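You operate a simulated robot arm through the tools that you are given. There is no shell and no other tool.

You run a simulated robot arm. Do the job below in one go: nothing can be reset, and whatever is moved stays where it is left.

TASK
Free the stub from the flaring block and rack it by its end.
Fine: screw back, yoke aside, clamp loose, in that order; sound flare in the green rack, split in the red.

Only the result counts: the job must be done as asked and must still hold three seconds after the hand-in. Knocking over, shifting, dropping, spilling or breaking anything else fails it.

THE ROBOT
A 7-joint arm with a two-finger parallel gripper, fixed in place. Base frame: the origin is on the floor under the middle of its stand, x ahead of it, y to its left, z up; the work surface is at about z = 800. Readings come in mm, degrees, newtons and seconds.
It reaches about 1479 mm from its shoulder. Its first joint turns from -166.0 to 166.0 degrees. Payload 4.4 kg.
The tool frame sits at the grasp point between the pads (the TCP): z along the fingers, y along the line on which they close. The tips reach 23 mm beyond it. The gripper opens to 94 mm. The fingers are 38 mm wide and 10 mm thick; the gripper's body (54 by 96 mm) begins 39 mm behind the TCP.
Orientation is that of the tool frame in the base frame, as a unit quaternion [x, y, z, w]. With the fingers straight down and closing along the base's y, the tool's x points along the base's -x, its y along +y and its z along -z.

THE INTERFACE
- The arm moves only by the tool drive_tool. Its arguments are lists of equal length, an entry for each row: "hand": the gripper command, from -1 (fully open) to 1 (shut), values between in proportion; "dp": the shift along the tool's x, y, z in units of 40 mm (1.0 is 40 mm), a list of three; "angular": the turn, a rotation vector about the tool's x, y, z in units of 6 degrees (1.0 is 6 degrees), a list of three. In form: {"hand": [hand, ...], "dp": [[tx, ty, tz], ...], "angular": [[rx, ry, rz], ...]}. A call has 1 to 20 rows; each row shifts and turns the commanded pose from where the row before left it, along the tool's axes as they then stand. A call with a number of a shift or a turn outside -1 to 1 is refused whole. Each row takes 0.2 s and may step no farther than 50 mm and 8.6 degrees from the row before; otherwise, or with a gripper value out of range, the whole call is refused. A pose out of reach is approached as far as the arm can. The call stops where the force on the tool passes 70 N (or 10 N more than at its start, if that is more) or the arm is blocked; 0.2 s more then pass. The fingers move at their own pace (about 72 mm/s each) and stop on an object; they squeeze with about 25 N. The grip force told is the motor's: it shows also when the fingers shut on nothing. Time passes only in rows, and 0.2 s behind the last, so rows that do not move let the fingers close. The reply holds the time, the measured pose of the TCP, the force on the tool along the base axes, the opening and the grip force, in the units named above and with some noise, with the torque about the TCP (base axes, N m) and any sound that the robot's microphone picked up.
- Cameras (640 x 400 px; columns grow to the right, rows downward): "scene" is fixed at [49.7, 649.1, 1427.5]; the picture's right is [-0.29, -0.96, 0.00], its down [-0.46, 0.14, -0.88] and it looks along [0.84, -0.25, -0.47] (base axes); focal length 254 px, centre (320, 200). "wrist" rides on the gripper at [86, 16, -74] in the tool frame; the picture's right is [-0.18, 0.98, 0.00], its down [-0.58, -0.11, -0.81] and it looks along [-0.79, -0.15, 0.59] (tool axes); focal length 243 px, centre (320, 200). There is no depth. A picture from a camera that has moved, and an enlarged one, comes with that camera's place and axes in the base frame and with its lens.
- capture(camera): a new picture of that camera. It takes no simulated time.
- enlarge(camera, box): a new picture of the part [left, top, right, bottom] of that camera's present view, enlarged. It takes no simulated time.
- hand_in(): hands the job in; it is judged then, once.

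Nothing tells you positions but the pictures and the camera data. Unless the task says otherwise, let go and move clear before handing in.

The tools are called as name(argument=value, ...) on one line, values as JSON. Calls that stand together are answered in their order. drive_tool: Moves the arm, as the interface text tells. Its arguments: {"type":"object","properties":{"hand":{"type":"array"},"dp":{"type":"array"},"angular":{"type":"array"}},"required":["hand","dp","angular"]} The other tools are called the same way: capture (camera) takes a picture; enlarge (camera, box) takes an enlarged picture of a part of a camera's view; hand_in () hands the job in.

At the start:

```text
t: 0.0
tool_pos: [492.0, 500.0, 1331.0]
tcp_rot: [0.0, 1.0, 0.0, 0.0]
ft_force: [0.5, 0.0, -0.7]
moment: [0.05, 0.02, -0.01]
width: 94.1
finger_force: 0.0
```

scene: 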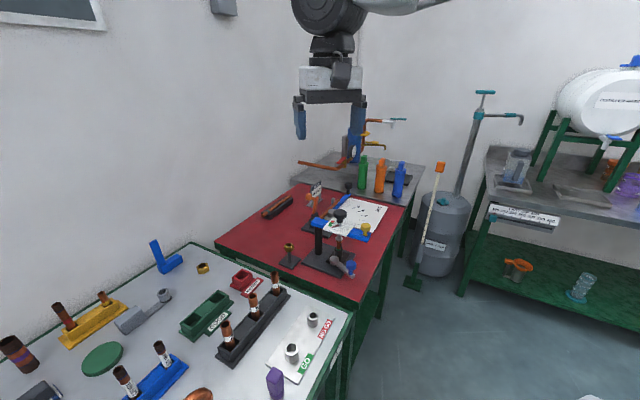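
wrist: 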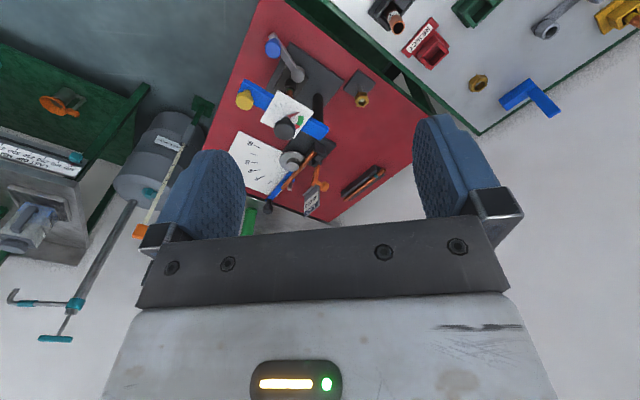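

I see a red bench with a flaring block (blue yoke, black posts, screw) and a white bench with green and red racks. I'll enlarge the views before moving anything.

enlarge(camera="scene", box=[260, 170, 420, 290])

enlarge(camera="scene", box=[160, 240, 360, 400])

enlarge(camera="wrist", box=[220, 20, 400, 220])

enlarge(camera="scene", box=[0, 230, 200, 400])

```text
3.33 times, centred on (340, 230) of scene
camera zoom: at [49.7, 649.1, 1427.5], right [-0.29, -0.96, 0.0], down [-0.46, 0.14, -0.88], along [0.84, -0.25, -0.47], focal length 846 px, centre (253, 100)
```

zoom: 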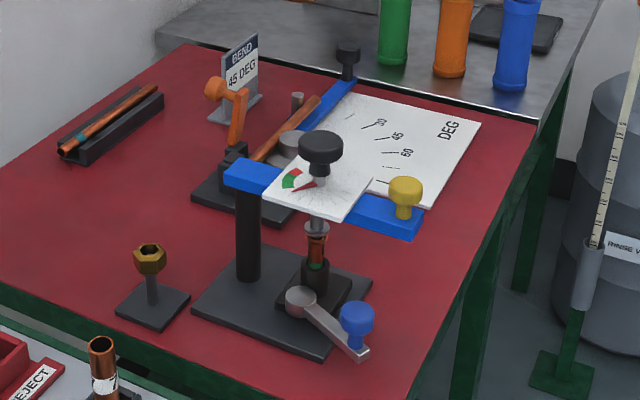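

```text
2.50 times, centred on (260, 320) of scene
camera zoom: at [49.7, 649.1, 1427.5], right [-0.29, -0.96, 0.0], down [-0.46, 0.14, -0.88], along [0.84, -0.25, -0.47], focal length 634 px, centre (470, -100)
```

zoom: 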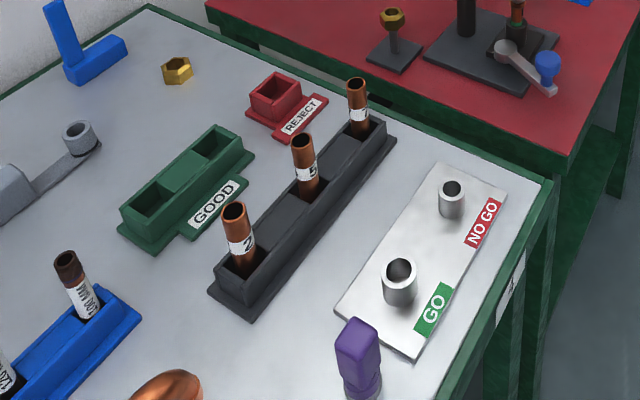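

```text
2.00 times, centred on (310, 120) of wrist
camera zoom: at [404.6, 516.1, 1405.5], right [0.18, 0.98, 0.0], down [0.58, -0.11, 0.81], along [0.79, -0.15, -0.59], focal length 485 px, centre (340, 360)
```

zoom: 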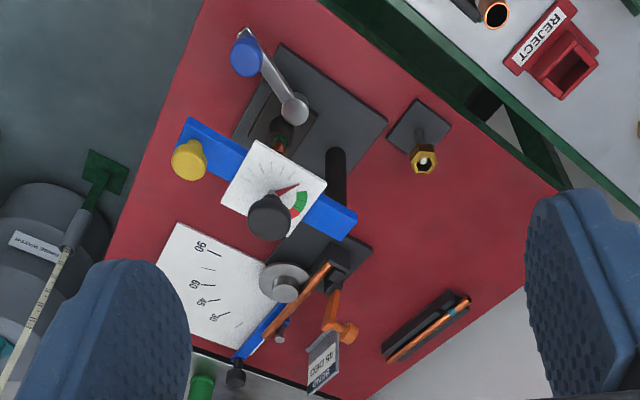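

```text
2.35 times, centred on (100, 315) of scene
camera zoom: at [49.7, 649.1, 1427.5], right [-0.29, -0.96, 0.0], down [-0.46, 0.14, -0.88], along [0.84, -0.25, -0.47], focal length 597 px, centre (838, -71)
```

zoom: 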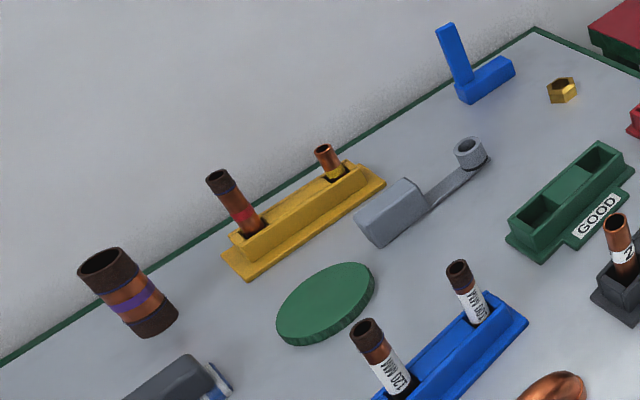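

The flaring block stands near (685, 392), and its black knob is at about z 1013. I'll zoom in further on the gauge, the clamp and the rack before moving.

enlarge(camera="wrist", box=[265, 75, 335, 145])

enlarge(camera="scene", box=[300, 200, 380, 285])

enlarge(camera="wrist", box=[260, 25, 320, 95])

```text
5.71 times, centred on (300, 110) of wrist
camera zoom: at [404.6, 516.1, 1405.5], right [0.18, 0.98, 0.0], down [0.58, -0.11, 0.81], along [0.79, -0.15, -0.59], focal length 1386 px, centre (434, 714)
```

zoom: 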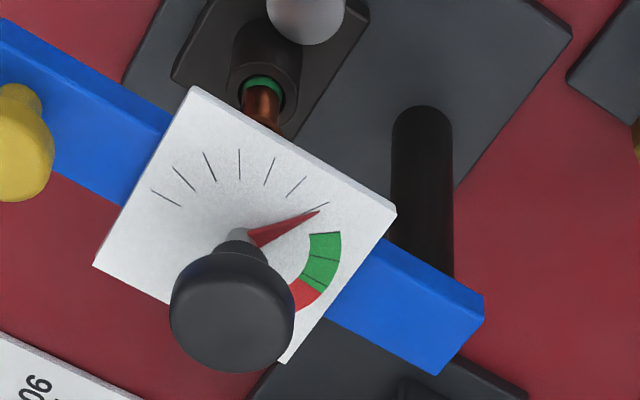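

```text
4.71 times, centred on (340, 242) of scene
camera zoom: at [49.7, 649.1, 1427.5], right [-0.29, -0.96, 0.0], down [-0.46, 0.14, -0.88], along [0.84, -0.25, -0.47], focal length 1194 px, centre (226, 0)
```

zoom: 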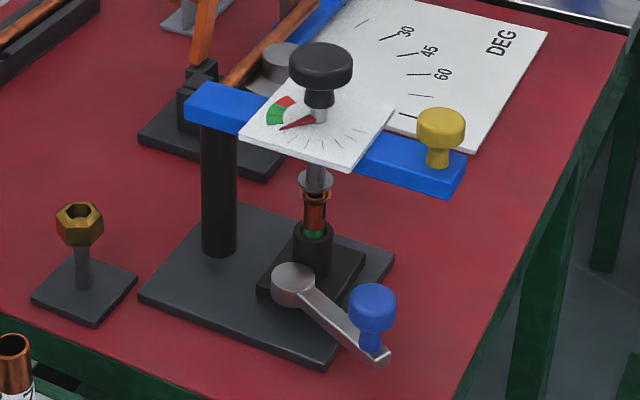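

```text
5.71 times, centred on (290, 60) of wrist
camera zoom: at [404.6, 516.1, 1405.5], right [0.18, 0.98, 0.0], down [0.58, -0.11, 0.81], along [0.79, -0.15, -0.59], focal length 1386 px, centre (491, 1000)
```

zoom: 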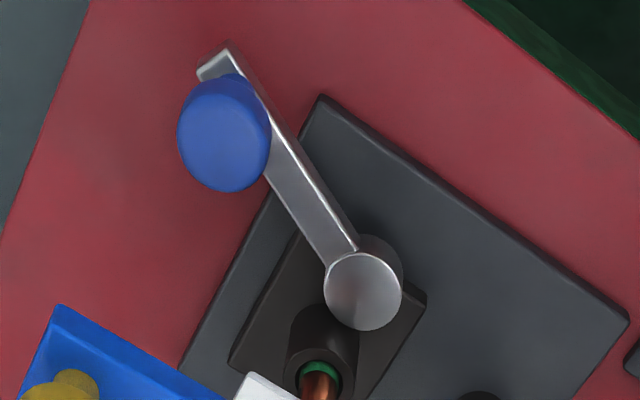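

The yellow knob is at about (628, 330, 988), the clamp's blue knob at (588, 390, 889), and the stub in the die at (692, 391, 860). I'll bring the hand closer and high over the block to read the dial and see the cone.

drive_tool(hand=[-1, -1, -1, -1, -1, -1, -1], dp=[[-0.558, -0.4, 0.75], [-0.558, -0.4, 0.75], [-0.558, -0.4, 0.75], [-0.558, -0.4, 0.75], [-0.558, -0.4, 0.75], [-0.558, -0.4, 0.75], [0, 0, 0]], angular=[[0, 0, 0], [0, 0, 0], [0, 0, 0], [0, 0, 0], [0, 0, 0], [0, 0, 0], [0, 0, 0]])

capture(camera="wrist")

capture(camera="scene")

```text
t: 1.6
tool_pos: [627.4, 404.6, 1149.9]
tcp_rot: [0.001, 1.0, 0.0, 0.0]
ft_force: [0.0, 0.9, 0.3]
moment: [0.0, 0.01, -0.01]
width: 94.0
finger_force: 0.0
```

```text
taken
camera wrist: at [538.8, 419.2, 1225.0], right [0.18, 0.98, 0.0], down [0.58, -0.11, 0.81], along [0.79, -0.15, -0.59], focal length 243 px, centre (320, 200)
```

wrist: 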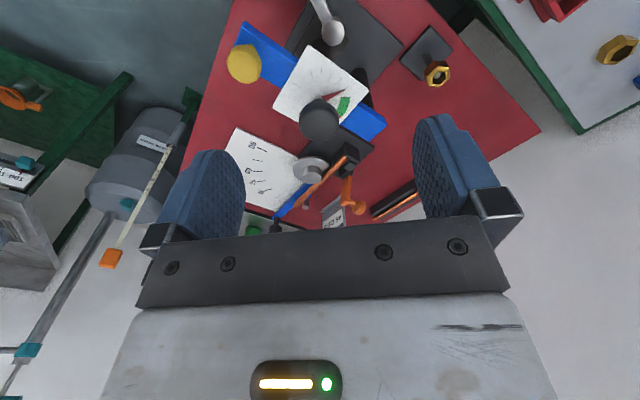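

```text
taken
```

scene: 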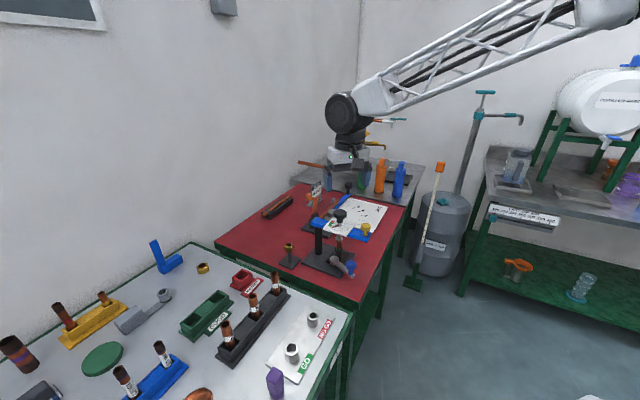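

enlarge(camera="wrist", box=[210, 0, 410, 150])

enlarge(camera="scene", box=[310, 205, 350, 250])

enlarge(camera="wrist", box=[265, 40, 375, 145])

```text
2.67 times, centred on (310, 75) of wrist
camera zoom: at [538.8, 419.2, 1225.0], right [0.18, 0.98, 0.0], down [0.58, -0.11, 0.81], along [0.79, -0.15, -0.59], focal length 647 px, centre (347, 533)
```

zoom: 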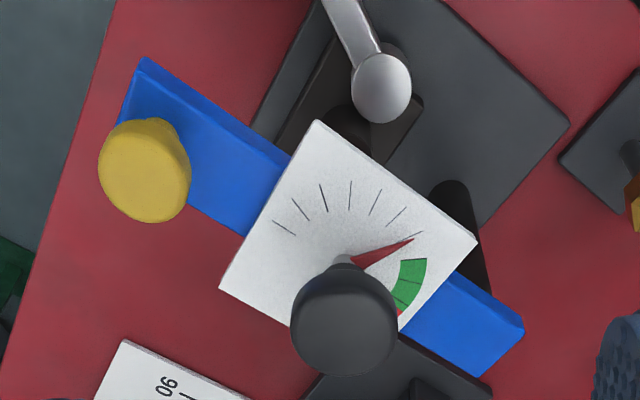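

```text
8.89 times, centred on (330, 228) of scene
camera zoom: at [49.7, 649.1, 1427.5], right [-0.29, -0.96, 0.0], down [-0.46, 0.14, -0.88], along [0.84, -0.25, -0.47], focal length 2256 px, centre (231, -44)
```

zoom: 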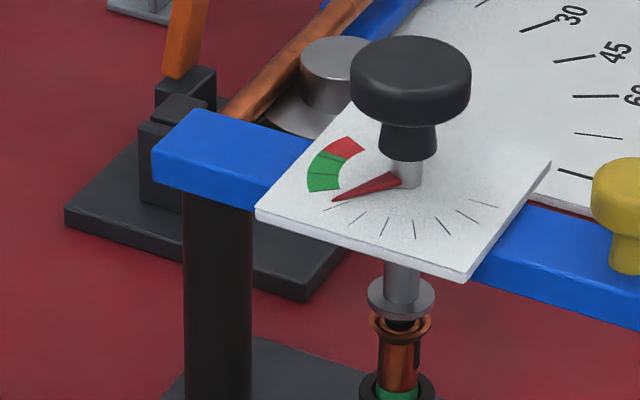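

```text
3.81 times, centred on (320, 92) of wrist
camera zoom: at [538.8, 419.2, 1225.0], right [0.18, 0.98, 0.0], down [0.58, -0.11, 0.81], along [0.79, -0.15, -0.59], focal length 924 px, centre (320, 610)
```

zoom: 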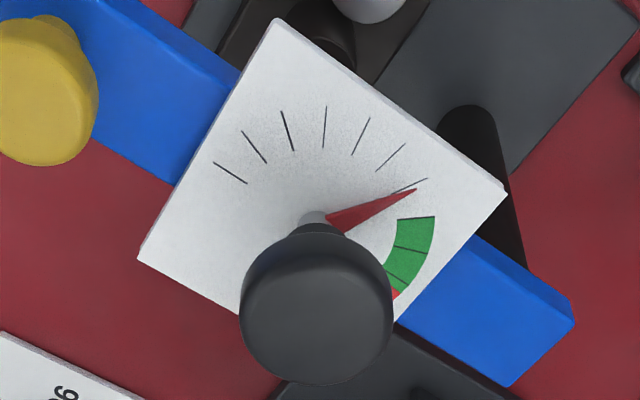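

The dial shows the pointer just short of green, and the cone is still seated in the flare. I'll move over the knob axis at about (692, 390.5), check the alignment, then grip the knob.

drive_tool(hand=[-1, -1, -1, -1], dp=[[-0.538, -0.1175, 0.75], [-0.538, -0.1175, 0.75], [-0.538, -0.1175, 0.75], [0, 0, 0]], angular=[[0, 0, 0], [0, 0, 0], [0, 0, 0], [0, 0, 0]])

capture(camera="wrist")

enlarge(camera="scene", box=[290, 150, 390, 250])

```text
t: 2.6
tool_pos: [691.0, 389.1, 1062.0]
tcp_rot: [0.0, 1.0, 0.0, 0.0]
ft_force: [0.0, -0.2, -0.9]
moment: [0.03, -0.01, 0.01]
width: 94.0
finger_force: 0.0
```

```text
taken
camera wrist: at [604.2, 405.6, 1136.1], right [0.18, 0.98, 0.0], down [0.58, -0.11, 0.81], along [0.79, -0.15, -0.59], focal length 243 px, centre (320, 200)
```

wrist: 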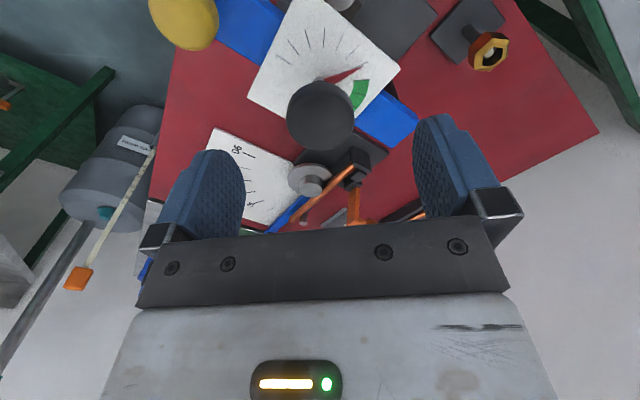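

```text
4.00 times, centred on (340, 200) of scene
camera zoom: at [49.7, 649.1, 1427.5], right [-0.29, -0.96, 0.0], down [-0.46, 0.14, -0.88], along [0.84, -0.25, -0.47], focal length 1015 px, centre (240, 200)
```

zoom: 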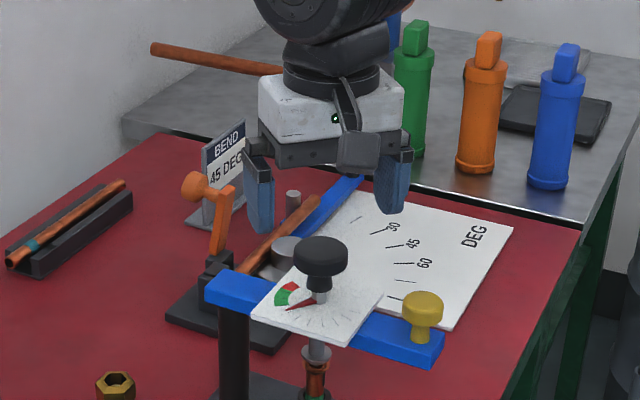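

The hand is centred over the knob and the fingers straddle it. I'll go down to z ≈ 1002, with the tips about 17 mm above the dial, and close on the cap.

drive_tool(hand=[-1, -1, -1, 1, 1, 1, 1], dp=[[-0.025, 0, 0.75], [0, 0, 0.75], [0, 0, 0], [0, 0, 0], [0, 0, 0], [0, 0, 0], [0, 0, 0]], angular=[[0, 0, 0], [0, 0, 0], [0, 0, 0], [0, 0, 0], [0, 0, 0], [0, 0, 0], [0, 0, 0]])

capture(camera="wrist")

enlarge(camera="scene", box=[300, 190, 360, 255])

```text
t: 4.2
tool_pos: [692.2, 389.3, 1001.9]
tcp_rot: [0.001, 1.0, -0.001, 0.0]
ft_force: [-5.9, -51.3, 6.1]
moment: [-0.55, 0.13, -0.39]
width: 43.7
finger_force: 44.8
```

```text
taken
camera wrist: at [604.1, 404.6, 1076.4], right [0.18, 0.98, 0.0], down [0.58, -0.11, 0.81], along [0.79, -0.15, -0.59], focal length 243 px, centre (320, 200)
```

wrist: 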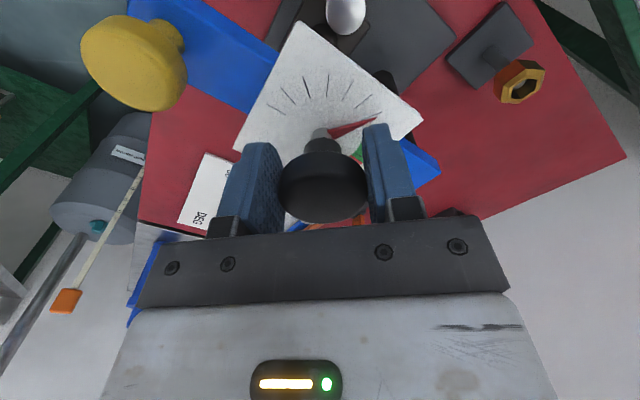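

```text
6.15 times, centred on (330, 222) of scene
camera zoom: at [49.7, 649.1, 1427.5], right [-0.29, -0.96, 0.0], down [-0.46, 0.14, -0.88], along [0.84, -0.25, -0.47], focal length 1562 px, centre (258, 62)
```

zoom: 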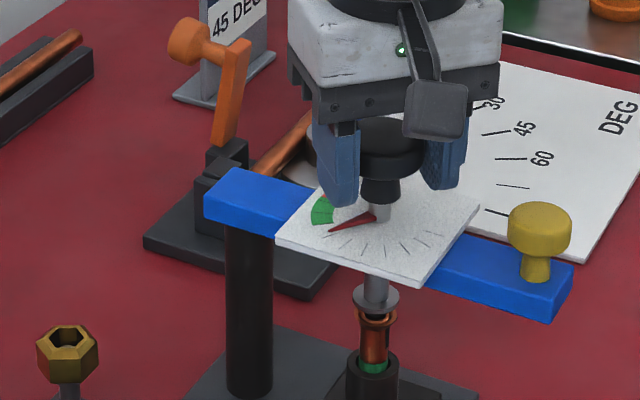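

The grip holds at 43.7 mm, but there is about 51 N of side load, so I'm slightly off centre in y. I'll ease the hand toward -y to relieve it before turning.

drive_tool(hand=[1, 1, 1], dp=[[0, -0.025, 0], [0, 0, 0], [0, 0, 0]], angular=[[0, 0, 0], [0, 0, 0], [0, 0, 0]])

```text
t: 5.0
tool_pos: [691.6, 388.4, 1000.6]
tcp_rot: [0.0, 1.0, 0.0, -0.001]
ft_force: [6.2, -43.8, 3.8]
moment: [-0.31, -0.16, -0.36]
width: 43.5
finger_force: 44.8
```

The side load dropped a little, so I'll keep easing toward -y.

drive_tool(hand=[1, 1, 1, 1], dp=[[0, -0.05, 0], [0, 0, 0], [0, -0.05, 0], [0, 0, 0]], angular=[[0, 0, 0], [0, 0, 0], [0, 0, 0], [0, 0, 0]])

```text
t: 6.0
tool_pos: [691.4, 386.5, 1001.1]
tcp_rot: [0.0, 1.0, 0.001, 0.001]
ft_force: [24.2, 35.0, -2.8]
moment: [0.15, 0.07, 0.27]
width: 43.7
finger_force: 45.1
```

The side load has changed sign, so the knob centre is near y ≈ 387.4. I'll settle there and then make a small counterclockwise trial turn.

drive_tool(hand=[1, 1, 1], dp=[[-0.01, 0.023, 0], [0, 0, 0], [0, 0, 0]], angular=[[0, 0, 0], [0, 0, 0], [0, 0, 0]])

```text
t: 6.8
tool_pos: [692.8, 386.9, 1001.3]
tcp_rot: [0.0, 1.0, 0.0, 0.0]
ft_force: [11.3, 20.6, 13.9]
moment: [0.13, 0.06, 0.26]
width: 43.5
finger_force: 44.8
```

The load is now moderate. I'll try 12° counterclockwise as seen from above, which is a normal screw backing off, and check the cone.

drive_tool(hand=[1, 1, 1, 1], dp=[[0, 0.01, 0], [0, 0, 0], [0, 0, 0], [0, 0, 0]], angular=[[0, 0, -0.5], [0, 0, -0.5], [0, 0, -0.5], [0, 0, -0.5]])

enlarge(camera="scene", box=[300, 190, 360, 255])

capture(camera="wrist")

```text
t: 7.8
tool_pos: [691.9, 387.1, 1000.3]
tcp_rot: [-0.105, 0.994, 0.0, -0.001]
ft_force: [-18.1, -14.2, 25.1]
moment: [-0.17, -0.25, -0.08]
width: 43.3
finger_force: 44.8
```

```text
6.15 times, centred on (330, 222) of scene
camera zoom: at [49.7, 649.1, 1427.5], right [-0.29, -0.96, 0.0], down [-0.46, 0.14, -0.88], along [0.84, -0.25, -0.47], focal length 1562 px, centre (258, 62)
```

zoom: 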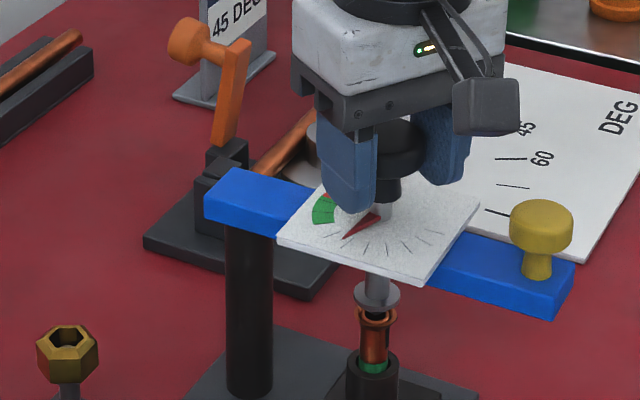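

```text
taken
camera wrist: at [602.5, 383.3, 1075.5], right [-0.02, 1.0, 0.0], down [0.59, 0.02, 0.81], along [0.81, 0.02, -0.59], focal length 243 px, centre (320, 200)
```

wrist: 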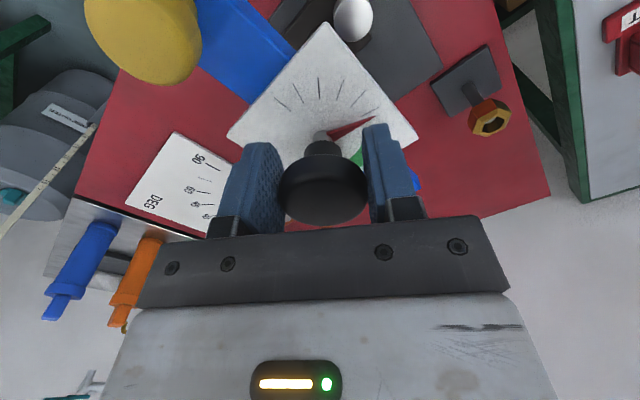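

The pointer turned with the knob, away from green, and the cone seems to have risen slightly. I'll confirm with a tighter view.

enlarge(camera="scene", box=[310, 205, 350, 250])

enlarge(camera="wrist", box=[220, 10, 430, 150])

```text
8.89 times, centred on (330, 228) of scene
camera zoom: at [49.7, 649.1, 1427.5], right [-0.29, -0.96, 0.0], down [-0.46, 0.14, -0.88], along [0.84, -0.25, -0.47], focal length 2256 px, centre (231, -44)
```

zoom: 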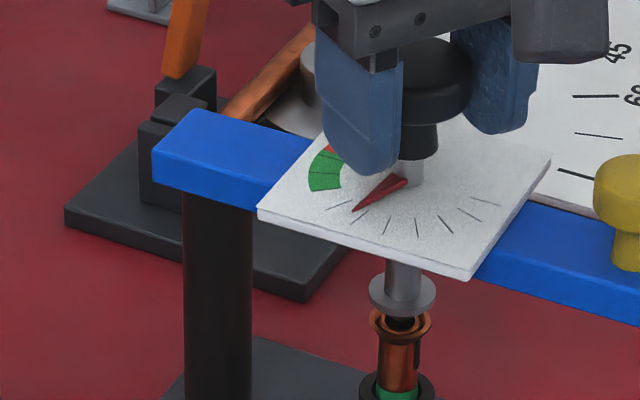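

```text
2.86 times, centred on (325, 80) of wrist
camera zoom: at [602.5, 383.3, 1075.5], right [-0.02, 1.0, 0.0], down [0.59, 0.02, 0.81], along [0.81, 0.02, -0.59], focal length 693 px, centre (306, 543)
```

zoom: 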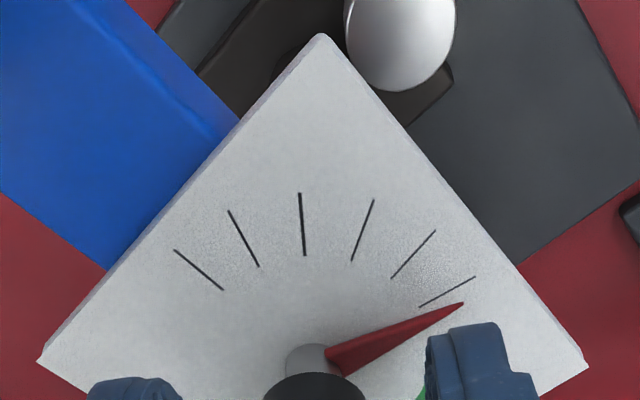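

Counterclockwise lifts the cone, about 1.7 mm for 12°, so that direction is "back". I'll continue counterclockwise and rise with the knob.

drive_tool(hand=[1, 1, 1, 1, 1, 1, 1, 1, 1], dp=[[0, 0, -0.03], [0, 0, -0.017], [0, 0, -0.017], [0, 0, -0.017], [0, 0, -0.017], [0, 0, -0.017], [0, 0, -0.017], [0, 0, -0.017], [0, 0, 0]], angular=[[0, 0, -0.8], [0, 0, -0.8], [0, 0, -0.8], [0, 0, -0.8], [0, 0, -0.8], [0, 0, -0.8], [0, 0, -0.8], [0, 0, -0.8], [0, 0, 0]])

enlarge(camera="scene", box=[310, 205, 350, 250])

capture(camera="wrist")

```text
t: 9.0
tool_pos: [692.6, 383.4, 1001.2]
tcp_rot: [-0.297, 0.955, -0.001, -0.001]
ft_force: [21.5, -11.2, -7.1]
moment: [-0.14, -0.11, -0.17]
width: 43.3
finger_force: 45.0
stopped in row 5: the force on the tool passed its limit at 74 N (the readings are from after the stop); the commanded pose is now the measured one
```

```text
8.89 times, centred on (330, 228) of scene
camera zoom: at [49.7, 649.1, 1427.5], right [-0.29, -0.96, 0.0], down [-0.46, 0.14, -0.88], along [0.84, -0.25, -0.47], focal length 2256 px, centre (231, -44)
```

zoom: 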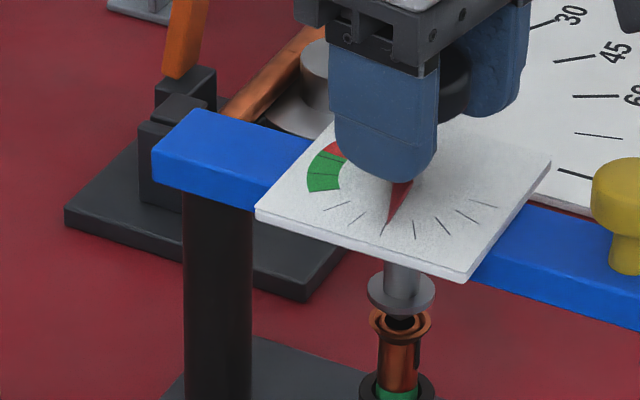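

```text
taken
camera wrist: at [611.7, 348.1, 1076.1], right [-0.41, 0.91, 0.0], down [0.54, 0.24, 0.8], along [0.74, 0.33, -0.59], focal length 243 px, centre (320, 200)
```

wrist: 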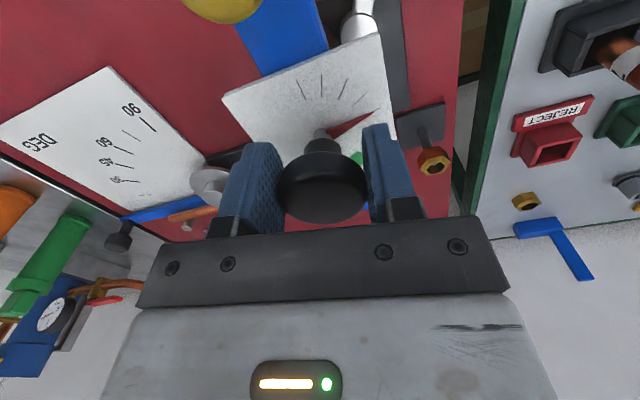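

The lateral load tripped the limit: the knob's true axis seems a few mm farther in x, so my turning centre is off. I'll release, look, re-centre and grip again.

drive_tool(hand=[-1, -1, -1, -1], dp=[[0, 0, 0], [0, 0, 0], [0, 0, 0], [0, 0, 0]], angular=[[0, 0, 0], [0, 0, 0], [0, 0, 0], [0, 0, 0]])

enlarge(camera="scene", box=[310, 205, 350, 250])

capture(camera="wrist")

```text
t: 10.0
tool_pos: [692.8, 386.2, 1001.4]
tcp_rot: [-0.298, 0.955, -0.002, -0.002]
ft_force: [-0.6, 0.4, 0.2]
moment: [0.01, 0.0, 0.03]
width: 94.0
finger_force: 0.1
```

```text
8.89 times, centred on (330, 228) of scene
camera zoom: at [49.7, 649.1, 1427.5], right [-0.29, -0.96, 0.0], down [-0.46, 0.14, -0.88], along [0.84, -0.25, -0.47], focal length 2256 px, centre (231, -44)
```

zoom: 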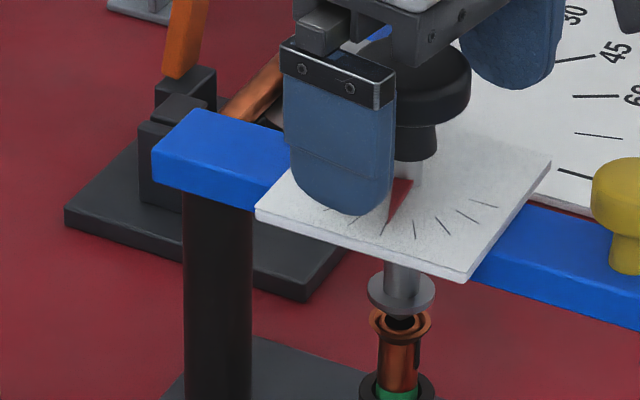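

```text
taken
camera wrist: at [611.1, 348.7, 1076.4], right [-0.41, 0.91, 0.0], down [0.54, 0.24, 0.8], along [0.74, 0.33, -0.59], focal length 243 px, centre (320, 200)
```

wrist: 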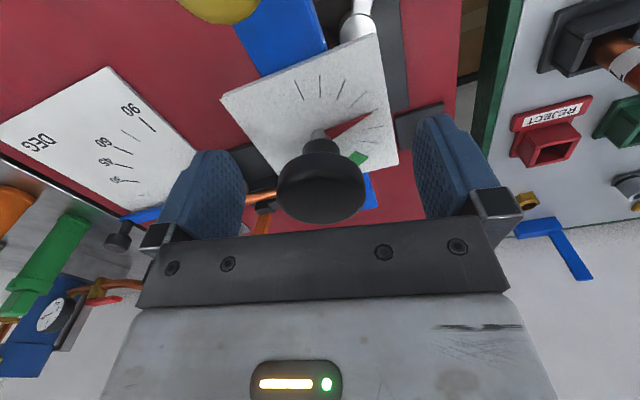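

The knob axis is at about (698, 387.4). I'll re-centre there, close and check the side load.

drive_tool(hand=[-1, -1, 1, 1, 1, 1], dp=[[-0.124, -0.049, 0], [0, 0, 0], [0, 0, 0], [0, 0, 0], [0, 0, 0], [0, 0, 0]], angular=[[0, 0, 0], [0, 0, 0], [0, 0, 0], [0, 0, 0], [0, 0, 0], [0, 0, 0]])

```text
t: 11.4
tool_pos: [698.1, 385.8, 1001.1]
tcp_rot: [-0.297, 0.955, -0.001, -0.002]
ft_force: [-2.9, 3.4, 0.5]
moment: [0.06, 0.08, 0.02]
width: 43.5
finger_force: 45.0
```

Now it is well centred, with only about 4 N of load. I'll continue counterclockwise with a slight rise.

drive_tool(hand=[1, 1, 1, 1, 1, 1, 1, 1, 1], dp=[[0, 0, -0.005], [0, 0, -0.005], [0, 0, -0.005], [0, 0, -0.005], [0, 0, -0.005], [0, 0, -0.005], [0, 0, -0.005], [0, 0, -0.005], [0, 0, 0]], angular=[[0, 0, -0.7], [0, 0, -0.7], [0, 0, -0.7], [0, 0, -0.7], [0, 0, -0.7], [0, 0, -0.7], [0, 0, -0.7], [0, 0, -0.7], [0, 0, 0]])

enlarge(camera="scene", box=[310, 205, 350, 250])

capture(camera="wrist")

```text
t: 13.4
tool_pos: [698.7, 385.9, 1001.4]
tcp_rot: [-0.56, 0.828, 0.0, -0.002]
ft_force: [39.2, -7.0, -26.9]
moment: [-0.09, -0.02, -0.15]
width: 43.7
finger_force: 44.7
```

```text
8.89 times, centred on (330, 228) of scene
camera zoom: at [49.7, 649.1, 1427.5], right [-0.29, -0.96, 0.0], down [-0.46, 0.14, -0.88], along [0.84, -0.25, -0.47], focal length 2256 px, centre (231, -44)
```

zoom: 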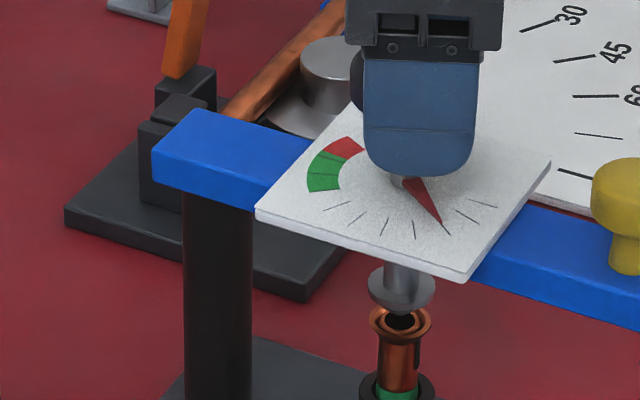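

```text
taken
camera wrist: at [650.4, 310.7, 1077.5], right [-0.84, 0.54, 0.0], down [0.32, 0.5, 0.8], along [0.43, 0.68, -0.6], focal length 243 px, centre (320, 200)
```

wrist: 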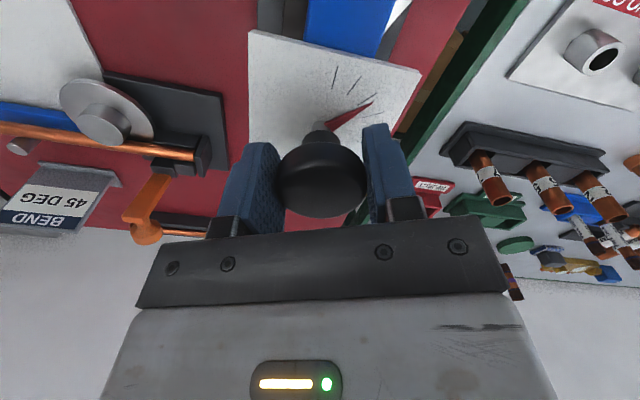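

The cone keeps rising and the pointer is about two ticks from the zero end of the scale. I'll relieve the small side load and turn the rest of the way.

drive_tool(hand=[1, 1, 1, 1, 1, 1, 1], dp=[[0, -0.02, 0.02], [0, 0, 0], [0, 0, 0], [0, 0, 0], [0, 0, 0], [0, 0, 0], [0, 0, 0]], angular=[[0, 0, 0], [0, 0, -0.7], [0, 0, -0.7], [0, 0, -0.7], [0, 0, -0.7], [0, 0, -0.7], [0, 0, 0]])

enlarge(camera="scene", box=[310, 205, 350, 250])

```text
t: 15.0
tool_pos: [700.3, 386.4, 1002.4]
tcp_rot: [-0.702, 0.712, 0.0, -0.002]
ft_force: [57.9, -7.6, -14.9]
moment: [0.05, -0.1, -0.17]
width: 43.2
finger_force: 45.7
```

```text
8.89 times, centred on (330, 228) of scene
camera zoom: at [49.7, 649.1, 1427.5], right [-0.29, -0.96, 0.0], down [-0.46, 0.14, -0.88], along [0.84, -0.25, -0.47], focal length 2256 px, centre (231, -44)
```

zoom: 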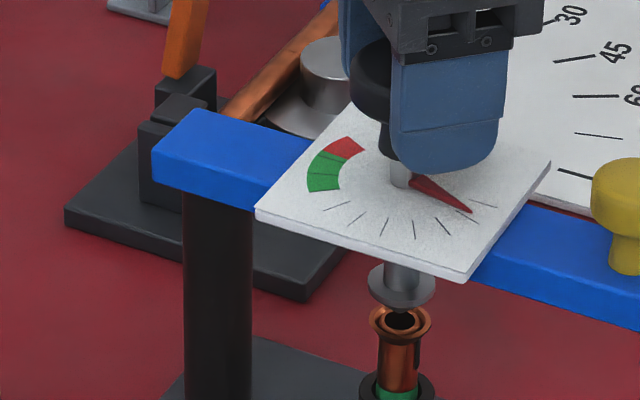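

The pointer is nearly at the last tick and the cone is well clear of the flare. I'll relieve the x load and finish the turn.

drive_tool(hand=[1, 1, 1, 1, 1, 1, 1, 1], dp=[[0, -0.04, 0.01], [0, 0, 0], [0, 0, 0], [0, 0, 0], [0, 0, 0], [0, 0, 0], [0, 0, 0], [0, 0, 0]], angular=[[0, 0, 0], [0, 0, 0], [0, 0, -0.6], [0, 0, -0.6], [0, 0, -0.6], [0, 0, -0.6], [0, 0, -0.6], [0, 0, 0]])

enlarge(camera="scene", box=[310, 205, 350, 250])

```text
t: 16.8
tool_pos: [700.9, 386.0, 1003.1]
tcp_rot: [0.805, -0.593, 0.0, 0.002]
ft_force: [38.3, 0.2, 16.6]
moment: [-0.04, -0.54, -0.12]
width: 43.2
finger_force: 45.5
```

```text
8.89 times, centred on (330, 228) of scene
camera zoom: at [49.7, 649.1, 1427.5], right [-0.29, -0.96, 0.0], down [-0.46, 0.14, -0.88], along [0.84, -0.25, -0.47], focal length 2256 px, centre (231, -44)
```

zoom: 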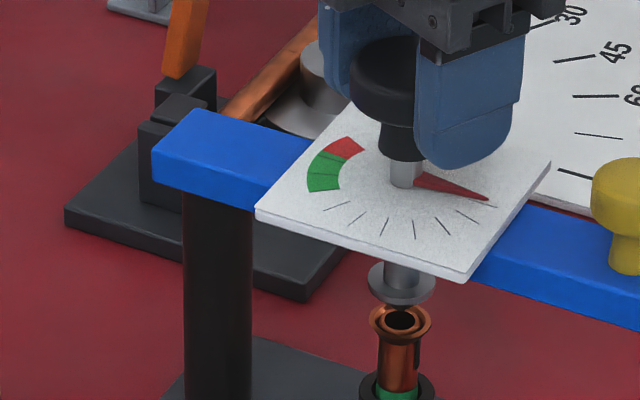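

The cone keeps rising and the pointer is about at the last tick. I'll turn a little more to make sure it is fully back, watching for a stop.

drive_tool(hand=[1, 1, 1, 1, 1, 1], dp=[[0, -0.02, 0], [0, 0, 0], [0, 0, 0], [0, 0, 0], [0, 0, 0], [0, 0, 0]], angular=[[0, 0, 0], [0, 0, -0.5], [0, 0, -0.5], [0, 0, -0.5], [0, 0, 0], [0, 0, 0]])

enlarge(camera="scene", box=[310, 205, 350, 250])

capture(camera="wrist")

```text
t: 18.2
tool_pos: [700.9, 386.6, 1001.8]
tcp_rot: [0.849, -0.529, 0.0, 0.001]
ft_force: [37.7, 11.4, 9.6]
moment: [0.22, -0.24, -0.73]
width: 43.6
finger_force: 44.9
```

```text
8.89 times, centred on (330, 228) of scene
camera zoom: at [49.7, 649.1, 1427.5], right [-0.29, -0.96, 0.0], down [-0.46, 0.14, -0.88], along [0.84, -0.25, -0.47], focal length 2256 px, centre (231, -44)
```

zoom: 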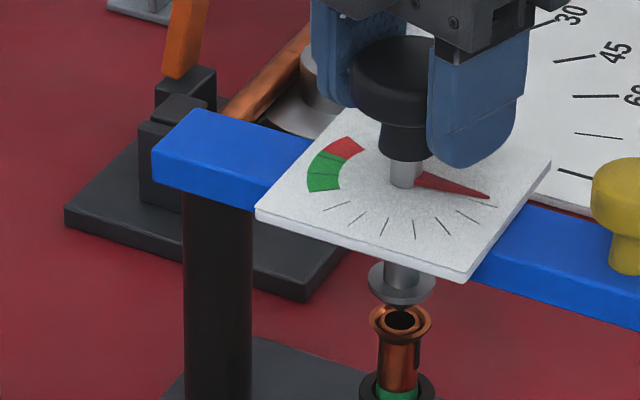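

```text
taken
camera wrist: at [723.8, 300.9, 1076.5], right [-0.96, -0.27, 0.0], down [-0.16, 0.57, 0.81], along [-0.22, 0.78, -0.59], focal length 243 px, centre (320, 200)
```

wrist: 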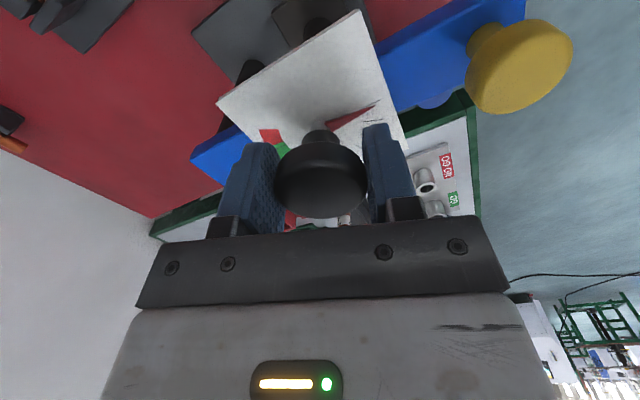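

The screw has hit its stop, with the torque up and the pointer on the zero tick, and the cone is clear above the flare. I'll let go, rise, and unwind the wrist.

drive_tool(hand=[-1, -1, -1, -1, -1, -1, -1], dp=[[0, 0, 0], [0, 0, 0], [0, 0, 0], [0, 0, -0.9], [0, 0, -0.9], [0, 0, -0.9], [0, 0, 0]], angular=[[0, 0, 0], [0, 0, 0], [0, 0, 0], [0, 0, 0], [0, 0, 0], [0, 0, 0], [0, 0, 0]])

enlarge(camera="scene", box=[300, 190, 380, 285])

enlarge(camera="scene", box=[320, 225, 345, 250])

```text
t: 19.8
tool_pos: [700.9, 385.6, 1109.4]
tcp_rot: [0.849, -0.529, 0.0, 0.001]
ft_force: [0.6, 0.3, 0.1]
moment: [-0.02, 0.0, 0.0]
width: 93.9
finger_force: 0.1
```

```text
4.21 times, centred on (340, 238) of scene
camera zoom: at [49.7, 649.1, 1427.5], right [-0.29, -0.96, 0.0], down [-0.46, 0.14, -0.88], along [0.84, -0.25, -0.47], focal length 1068 px, centre (236, 42)
```

zoom: 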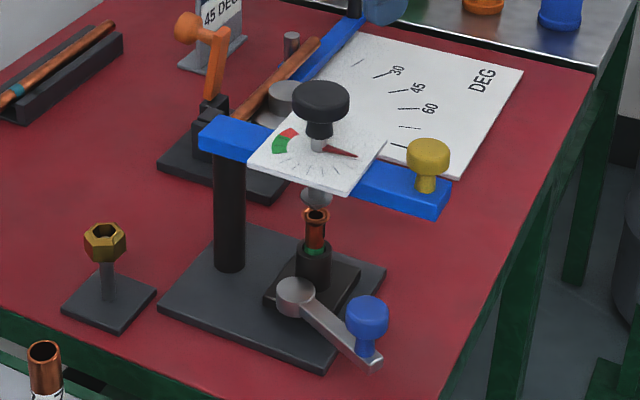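

```text
16.00 times, centred on (332, 238) of scene
camera zoom: at [49.7, 649.1, 1427.5], right [-0.29, -0.96, 0.0], down [-0.46, 0.14, -0.88], along [0.84, -0.25, -0.47], focal length 4060 px, centre (120, -400)
```

zoom: 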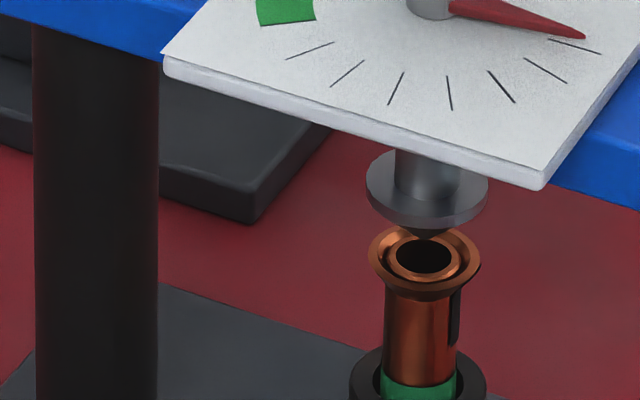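

The cone tip (z ≈ 894) now clears the flare top (z ≈ 888). I'll unwind the wrist and move above the yellow knob with the closing line across the yoke, to measure it before gripping.

drive_tool(hand=[-1, -1, -1, -1, -1, -1, -1, -1, -1, -1, -1, -1, -1, -1, -1, -1], dp=[[0, 0, 0], [0, 0, 0], [0, 0, 0], [0, 0, 0], [0, 0, 0], [0, 0, 0], [0, 0, 0], [0, 0, 0], [0, 0, 0], [0, 0, 0], [0, 0, 0], [0, 0, 0], [0.758, 0.089, 0], [0.758, 0.089, 0], [0.758, 0.089, 0], [0, 0, 0]], angular=[[0, 0, 1], [0, 0, 1], [0, 0, 1], [0, 0, 1], [0, 0, 1], [0, 0, 1], [0, 0, 1], [0, 0, 1], [0, 0, 1], [0, 0, 1], [0, 0, 1], [0, 0, 1], [0, 0, 0], [0, 0, 0], [0, 0, 0], [0, 0, 0]])

capture(camera="wrist")

```text
t: 23.2
tool_pos: [628.8, 328.7, 1110.8]
tcp_rot: [-0.375, 0.927, -0.002, -0.002]
ft_force: [0.9, 0.2, 0.2]
moment: [0.01, -0.01, 0.02]
width: 94.1
finger_force: 0.0
```

```text
taken
camera wrist: at [554.2, 280.4, 1185.3], right [-0.55, 0.83, 0.0], down [0.5, 0.33, 0.8], along [0.67, 0.44, -0.59], focal length 243 px, centre (320, 200)
```

wrist: 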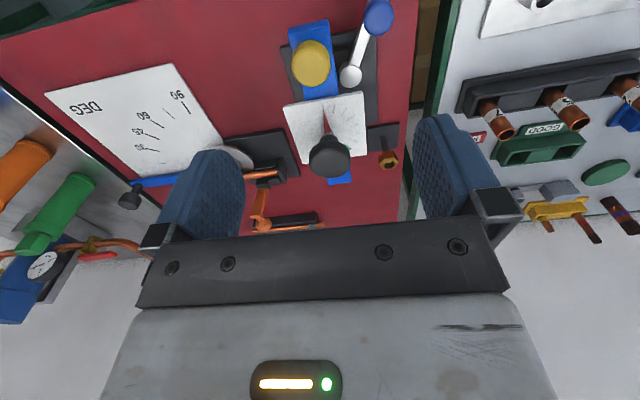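

enlarge(camera="wrist", box=[260, 0, 420, 195])

```text
2.05 times, centred on (340, 98) of wrist
camera zoom: at [554.2, 280.4, 1185.3], right [-0.55, 0.83, 0.0], down [0.5, 0.33, 0.8], along [0.67, 0.44, -0.59], focal length 498 px, centre (279, 410)
```

zoom: 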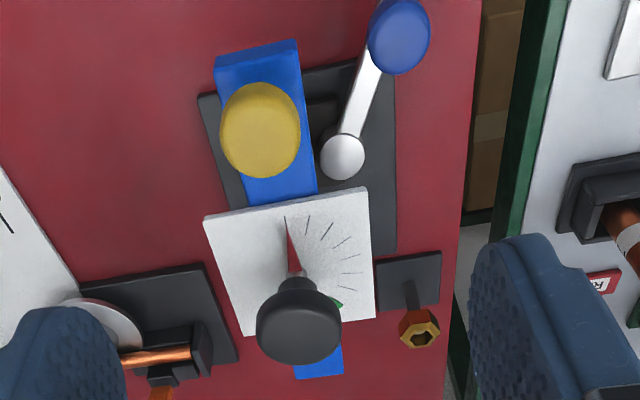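

The yellow knob's axis is at about (635, 326) with its top near z 985, and the yoke top is near z 946. I'll go down around it and close.

drive_tool(hand=[-1, -1, -1, -1, -1, 1, 1, 1, 1], dp=[[-0.065, -0.156, 0.8], [0, 0, 0.8], [0, 0, 0.8], [0, 0, 0.8], [0, 0, 0], [0, 0, 0], [0, 0, 0], [0, 0, 0], [0, 0, 0]], angular=[[0, 0, 0], [0, 0, 0], [0, 0, 0], [0, 0, 0], [0, 0, 0], [0, 0, 0], [0, 0, 0], [0, 0, 0], [0, 0, 0]])

capture(camera="wrist")

enlarge(camera="scene", box=[300, 190, 380, 285])

```text
t: 25.4
tool_pos: [635.2, 325.3, 980.9]
tcp_rot: [-0.376, 0.927, -0.001, -0.002]
ft_force: [23.3, -20.0, -5.2]
moment: [-0.32, -0.24, -0.1]
width: 31.3
finger_force: 45.0
stopped in row 9: the force on the tool passed its limit at 72 N (the readings are from after the stop); the commanded pose is now the measured one
```

```text
taken
camera wrist: at [561.8, 276.7, 1055.6], right [-0.55, 0.83, 0.0], down [0.49, 0.33, 0.8], along [0.67, 0.44, -0.59], focal length 243 px, centre (320, 200)
```

wrist: 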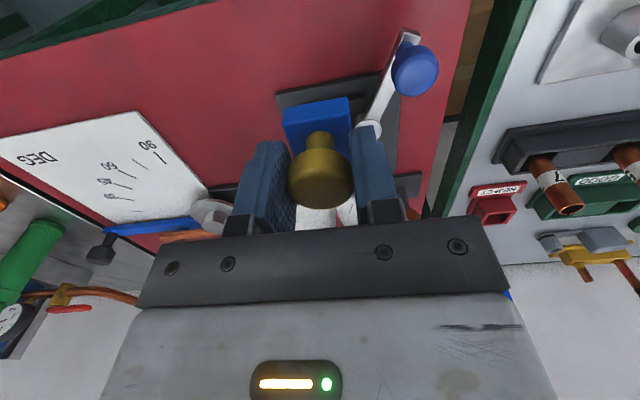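

```text
4.21 times, centred on (340, 238) of scene
camera zoom: at [49.7, 649.1, 1427.5], right [-0.29, -0.96, 0.0], down [-0.46, 0.14, -0.88], along [0.84, -0.25, -0.47], focal length 1068 px, centre (236, 42)
```

zoom: 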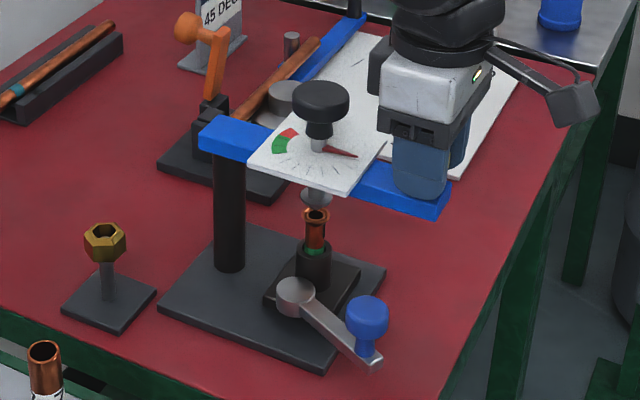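

I have the yellow knob, and the side load shows the yoke resists the clockwise side. I'll try a small counterclockwise swing about the post at about (750, 446).

drive_tool(hand=[1, 1, 1, 1], dp=[[-0.0014, -0.1086, 0], [-0.0014, -0.1086, 0], [-0.0014, -0.1086, 0], [0, 0, 0]], angular=[[0, 0, -0.25], [0, 0, -0.25], [0, 0, -0.25], [0, 0, 0]])

enlarge(camera="scene", box=[300, 190, 380, 285])

```text
t: 26.4
tool_pos: [644.5, 317.8, 980.6]
tcp_rot: [-0.411, 0.911, -0.001, -0.002]
ft_force: [-6.7, 0.8, -5.2]
moment: [-0.08, 0.18, 0.44]
width: 31.5
finger_force: 45.3
```

```text
4.21 times, centred on (340, 238) of scene
camera zoom: at [49.7, 649.1, 1427.5], right [-0.29, -0.96, 0.0], down [-0.46, 0.14, -0.88], along [0.84, -0.25, -0.47], focal length 1068 px, centre (236, 42)
```

zoom: 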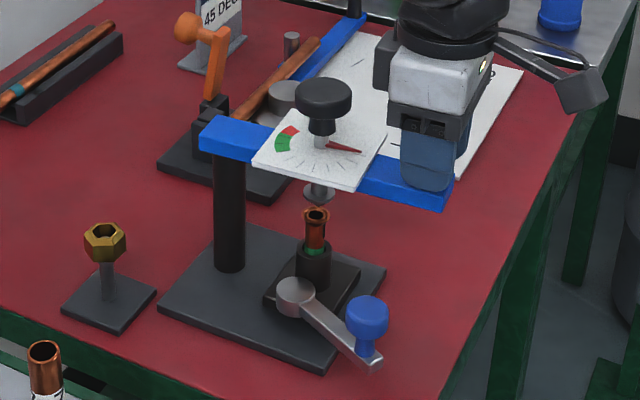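

The yoke swings freely counterclockwise. I'll continue along the arc.

drive_tool(hand=[1, 1, 1, 1, 1, 1, 1, 1, 1], dp=[[-0.0158, -0.3617, 0], [-0.0158, -0.3617, 0], [-0.0158, -0.3617, 0], [-0.0158, -0.3617, 0], [-0.0158, -0.3617, 0], [-0.0158, -0.3617, 0], [-0.0158, -0.3617, 0], [-0.0158, -0.3617, 0], [0, 0, 0]], angular=[[0, 0, -0.8333], [0, 0, -0.8333], [0, 0, -0.8333], [0, 0, -0.8333], [0, 0, -0.8333], [0, 0, -0.8333], [0, 0, -0.8333], [0, 0, -0.8333], [0, 0, 0]])

enlarge(camera="scene", box=[290, 170, 410, 285])

capture(camera="wrist")

```text
t: 28.4
tool_pos: [750.0, 276.4, 981.2]
tcp_rot: [-0.699, 0.715, 0.0, -0.002]
ft_force: [-0.8, -3.2, -9.2]
moment: [-0.14, -0.05, 0.08]
width: 31.2
finger_force: 45.3
```

```text
3.48 times, centred on (350, 228) of scene
camera zoom: at [49.7, 649.1, 1427.5], right [-0.29, -0.96, 0.0], down [-0.46, 0.14, -0.88], along [0.84, -0.25, -0.47], focal length 883 px, centre (216, 104)
```

zoom: 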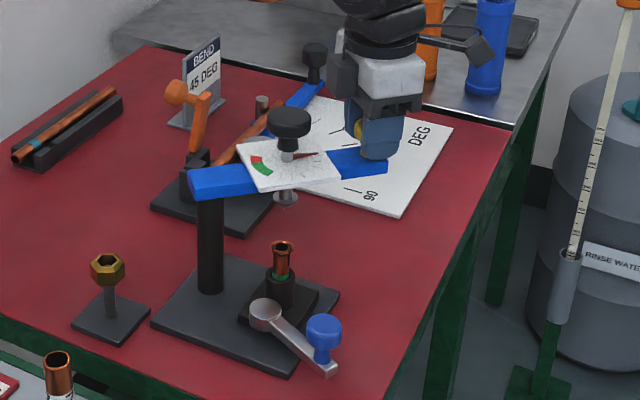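

```text
taken
camera wrist: at [731.4, 189.1, 1055.9], right [-0.98, 0.21, 0.0], down [0.12, 0.58, 0.8], along [0.17, 0.79, -0.59], focal length 243 px, centre (320, 200)
```

wrist: 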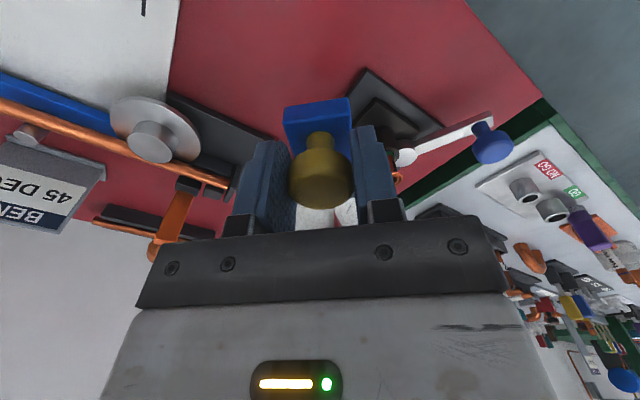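

The yoke has swung about 44° and the stub is already in the open. I'll keep swinging roughly 40° more, staying short of the bender's orange handle.

drive_tool(hand=[1, 1, 1, 1, 1, 1], dp=[[-0.0158, -0.3617, 0], [-0.0158, -0.3617, 0], [-0.0158, -0.3617, 0], [-0.0158, -0.3617, 0], [-0.0158, -0.3617, 0], [0, 0, 0]], angular=[[0, 0, -0.8333], [0, 0, -0.8333], [0, 0, -0.8333], [0, 0, -0.8333], [0, 0, -0.8333], [0, 0, 0]])

enlarge(camera="scene", box=[290, 170, 410, 285])

capture(camera="wrist")

```text
t: 29.8
tool_pos: [821.4, 290.0, 980.7]
tcp_rot: [0.837, -0.548, -0.001, 0.002]
ft_force: [7.7, -16.2, -7.9]
moment: [0.01, -0.03, -0.02]
width: 31.4
finger_force: 45.2
```

```text
3.48 times, centred on (350, 228) of scene
camera zoom: at [49.7, 649.1, 1427.5], right [-0.29, -0.96, 0.0], down [-0.46, 0.14, -0.88], along [0.84, -0.25, -0.47], focal length 883 px, centre (216, 104)
```

zoom: 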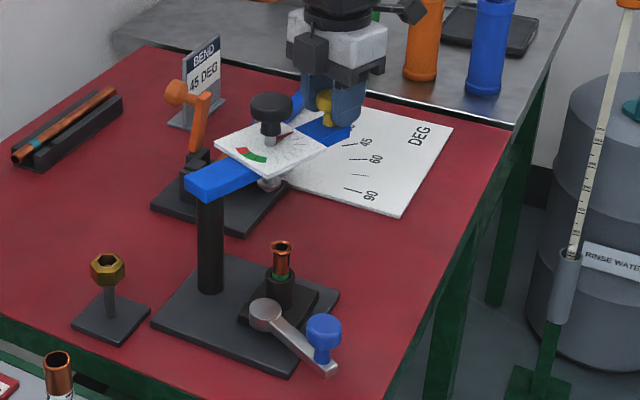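

```text
taken
camera wrist: at [840.7, 202.8, 1055.8], right [-0.97, -0.23, 0.0], down [-0.13, 0.58, 0.8], along [-0.18, 0.78, -0.59], focal length 243 px, centre (320, 200)
```

wrist: 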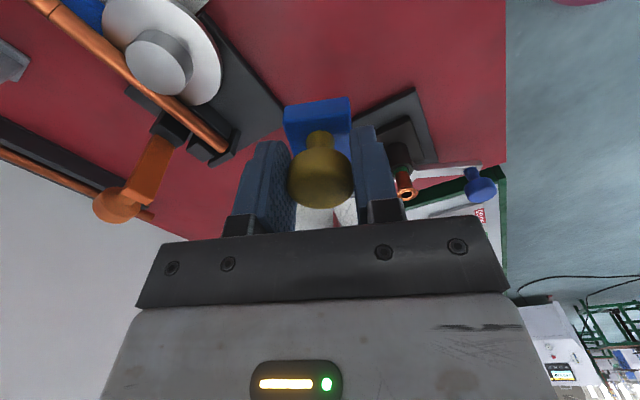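

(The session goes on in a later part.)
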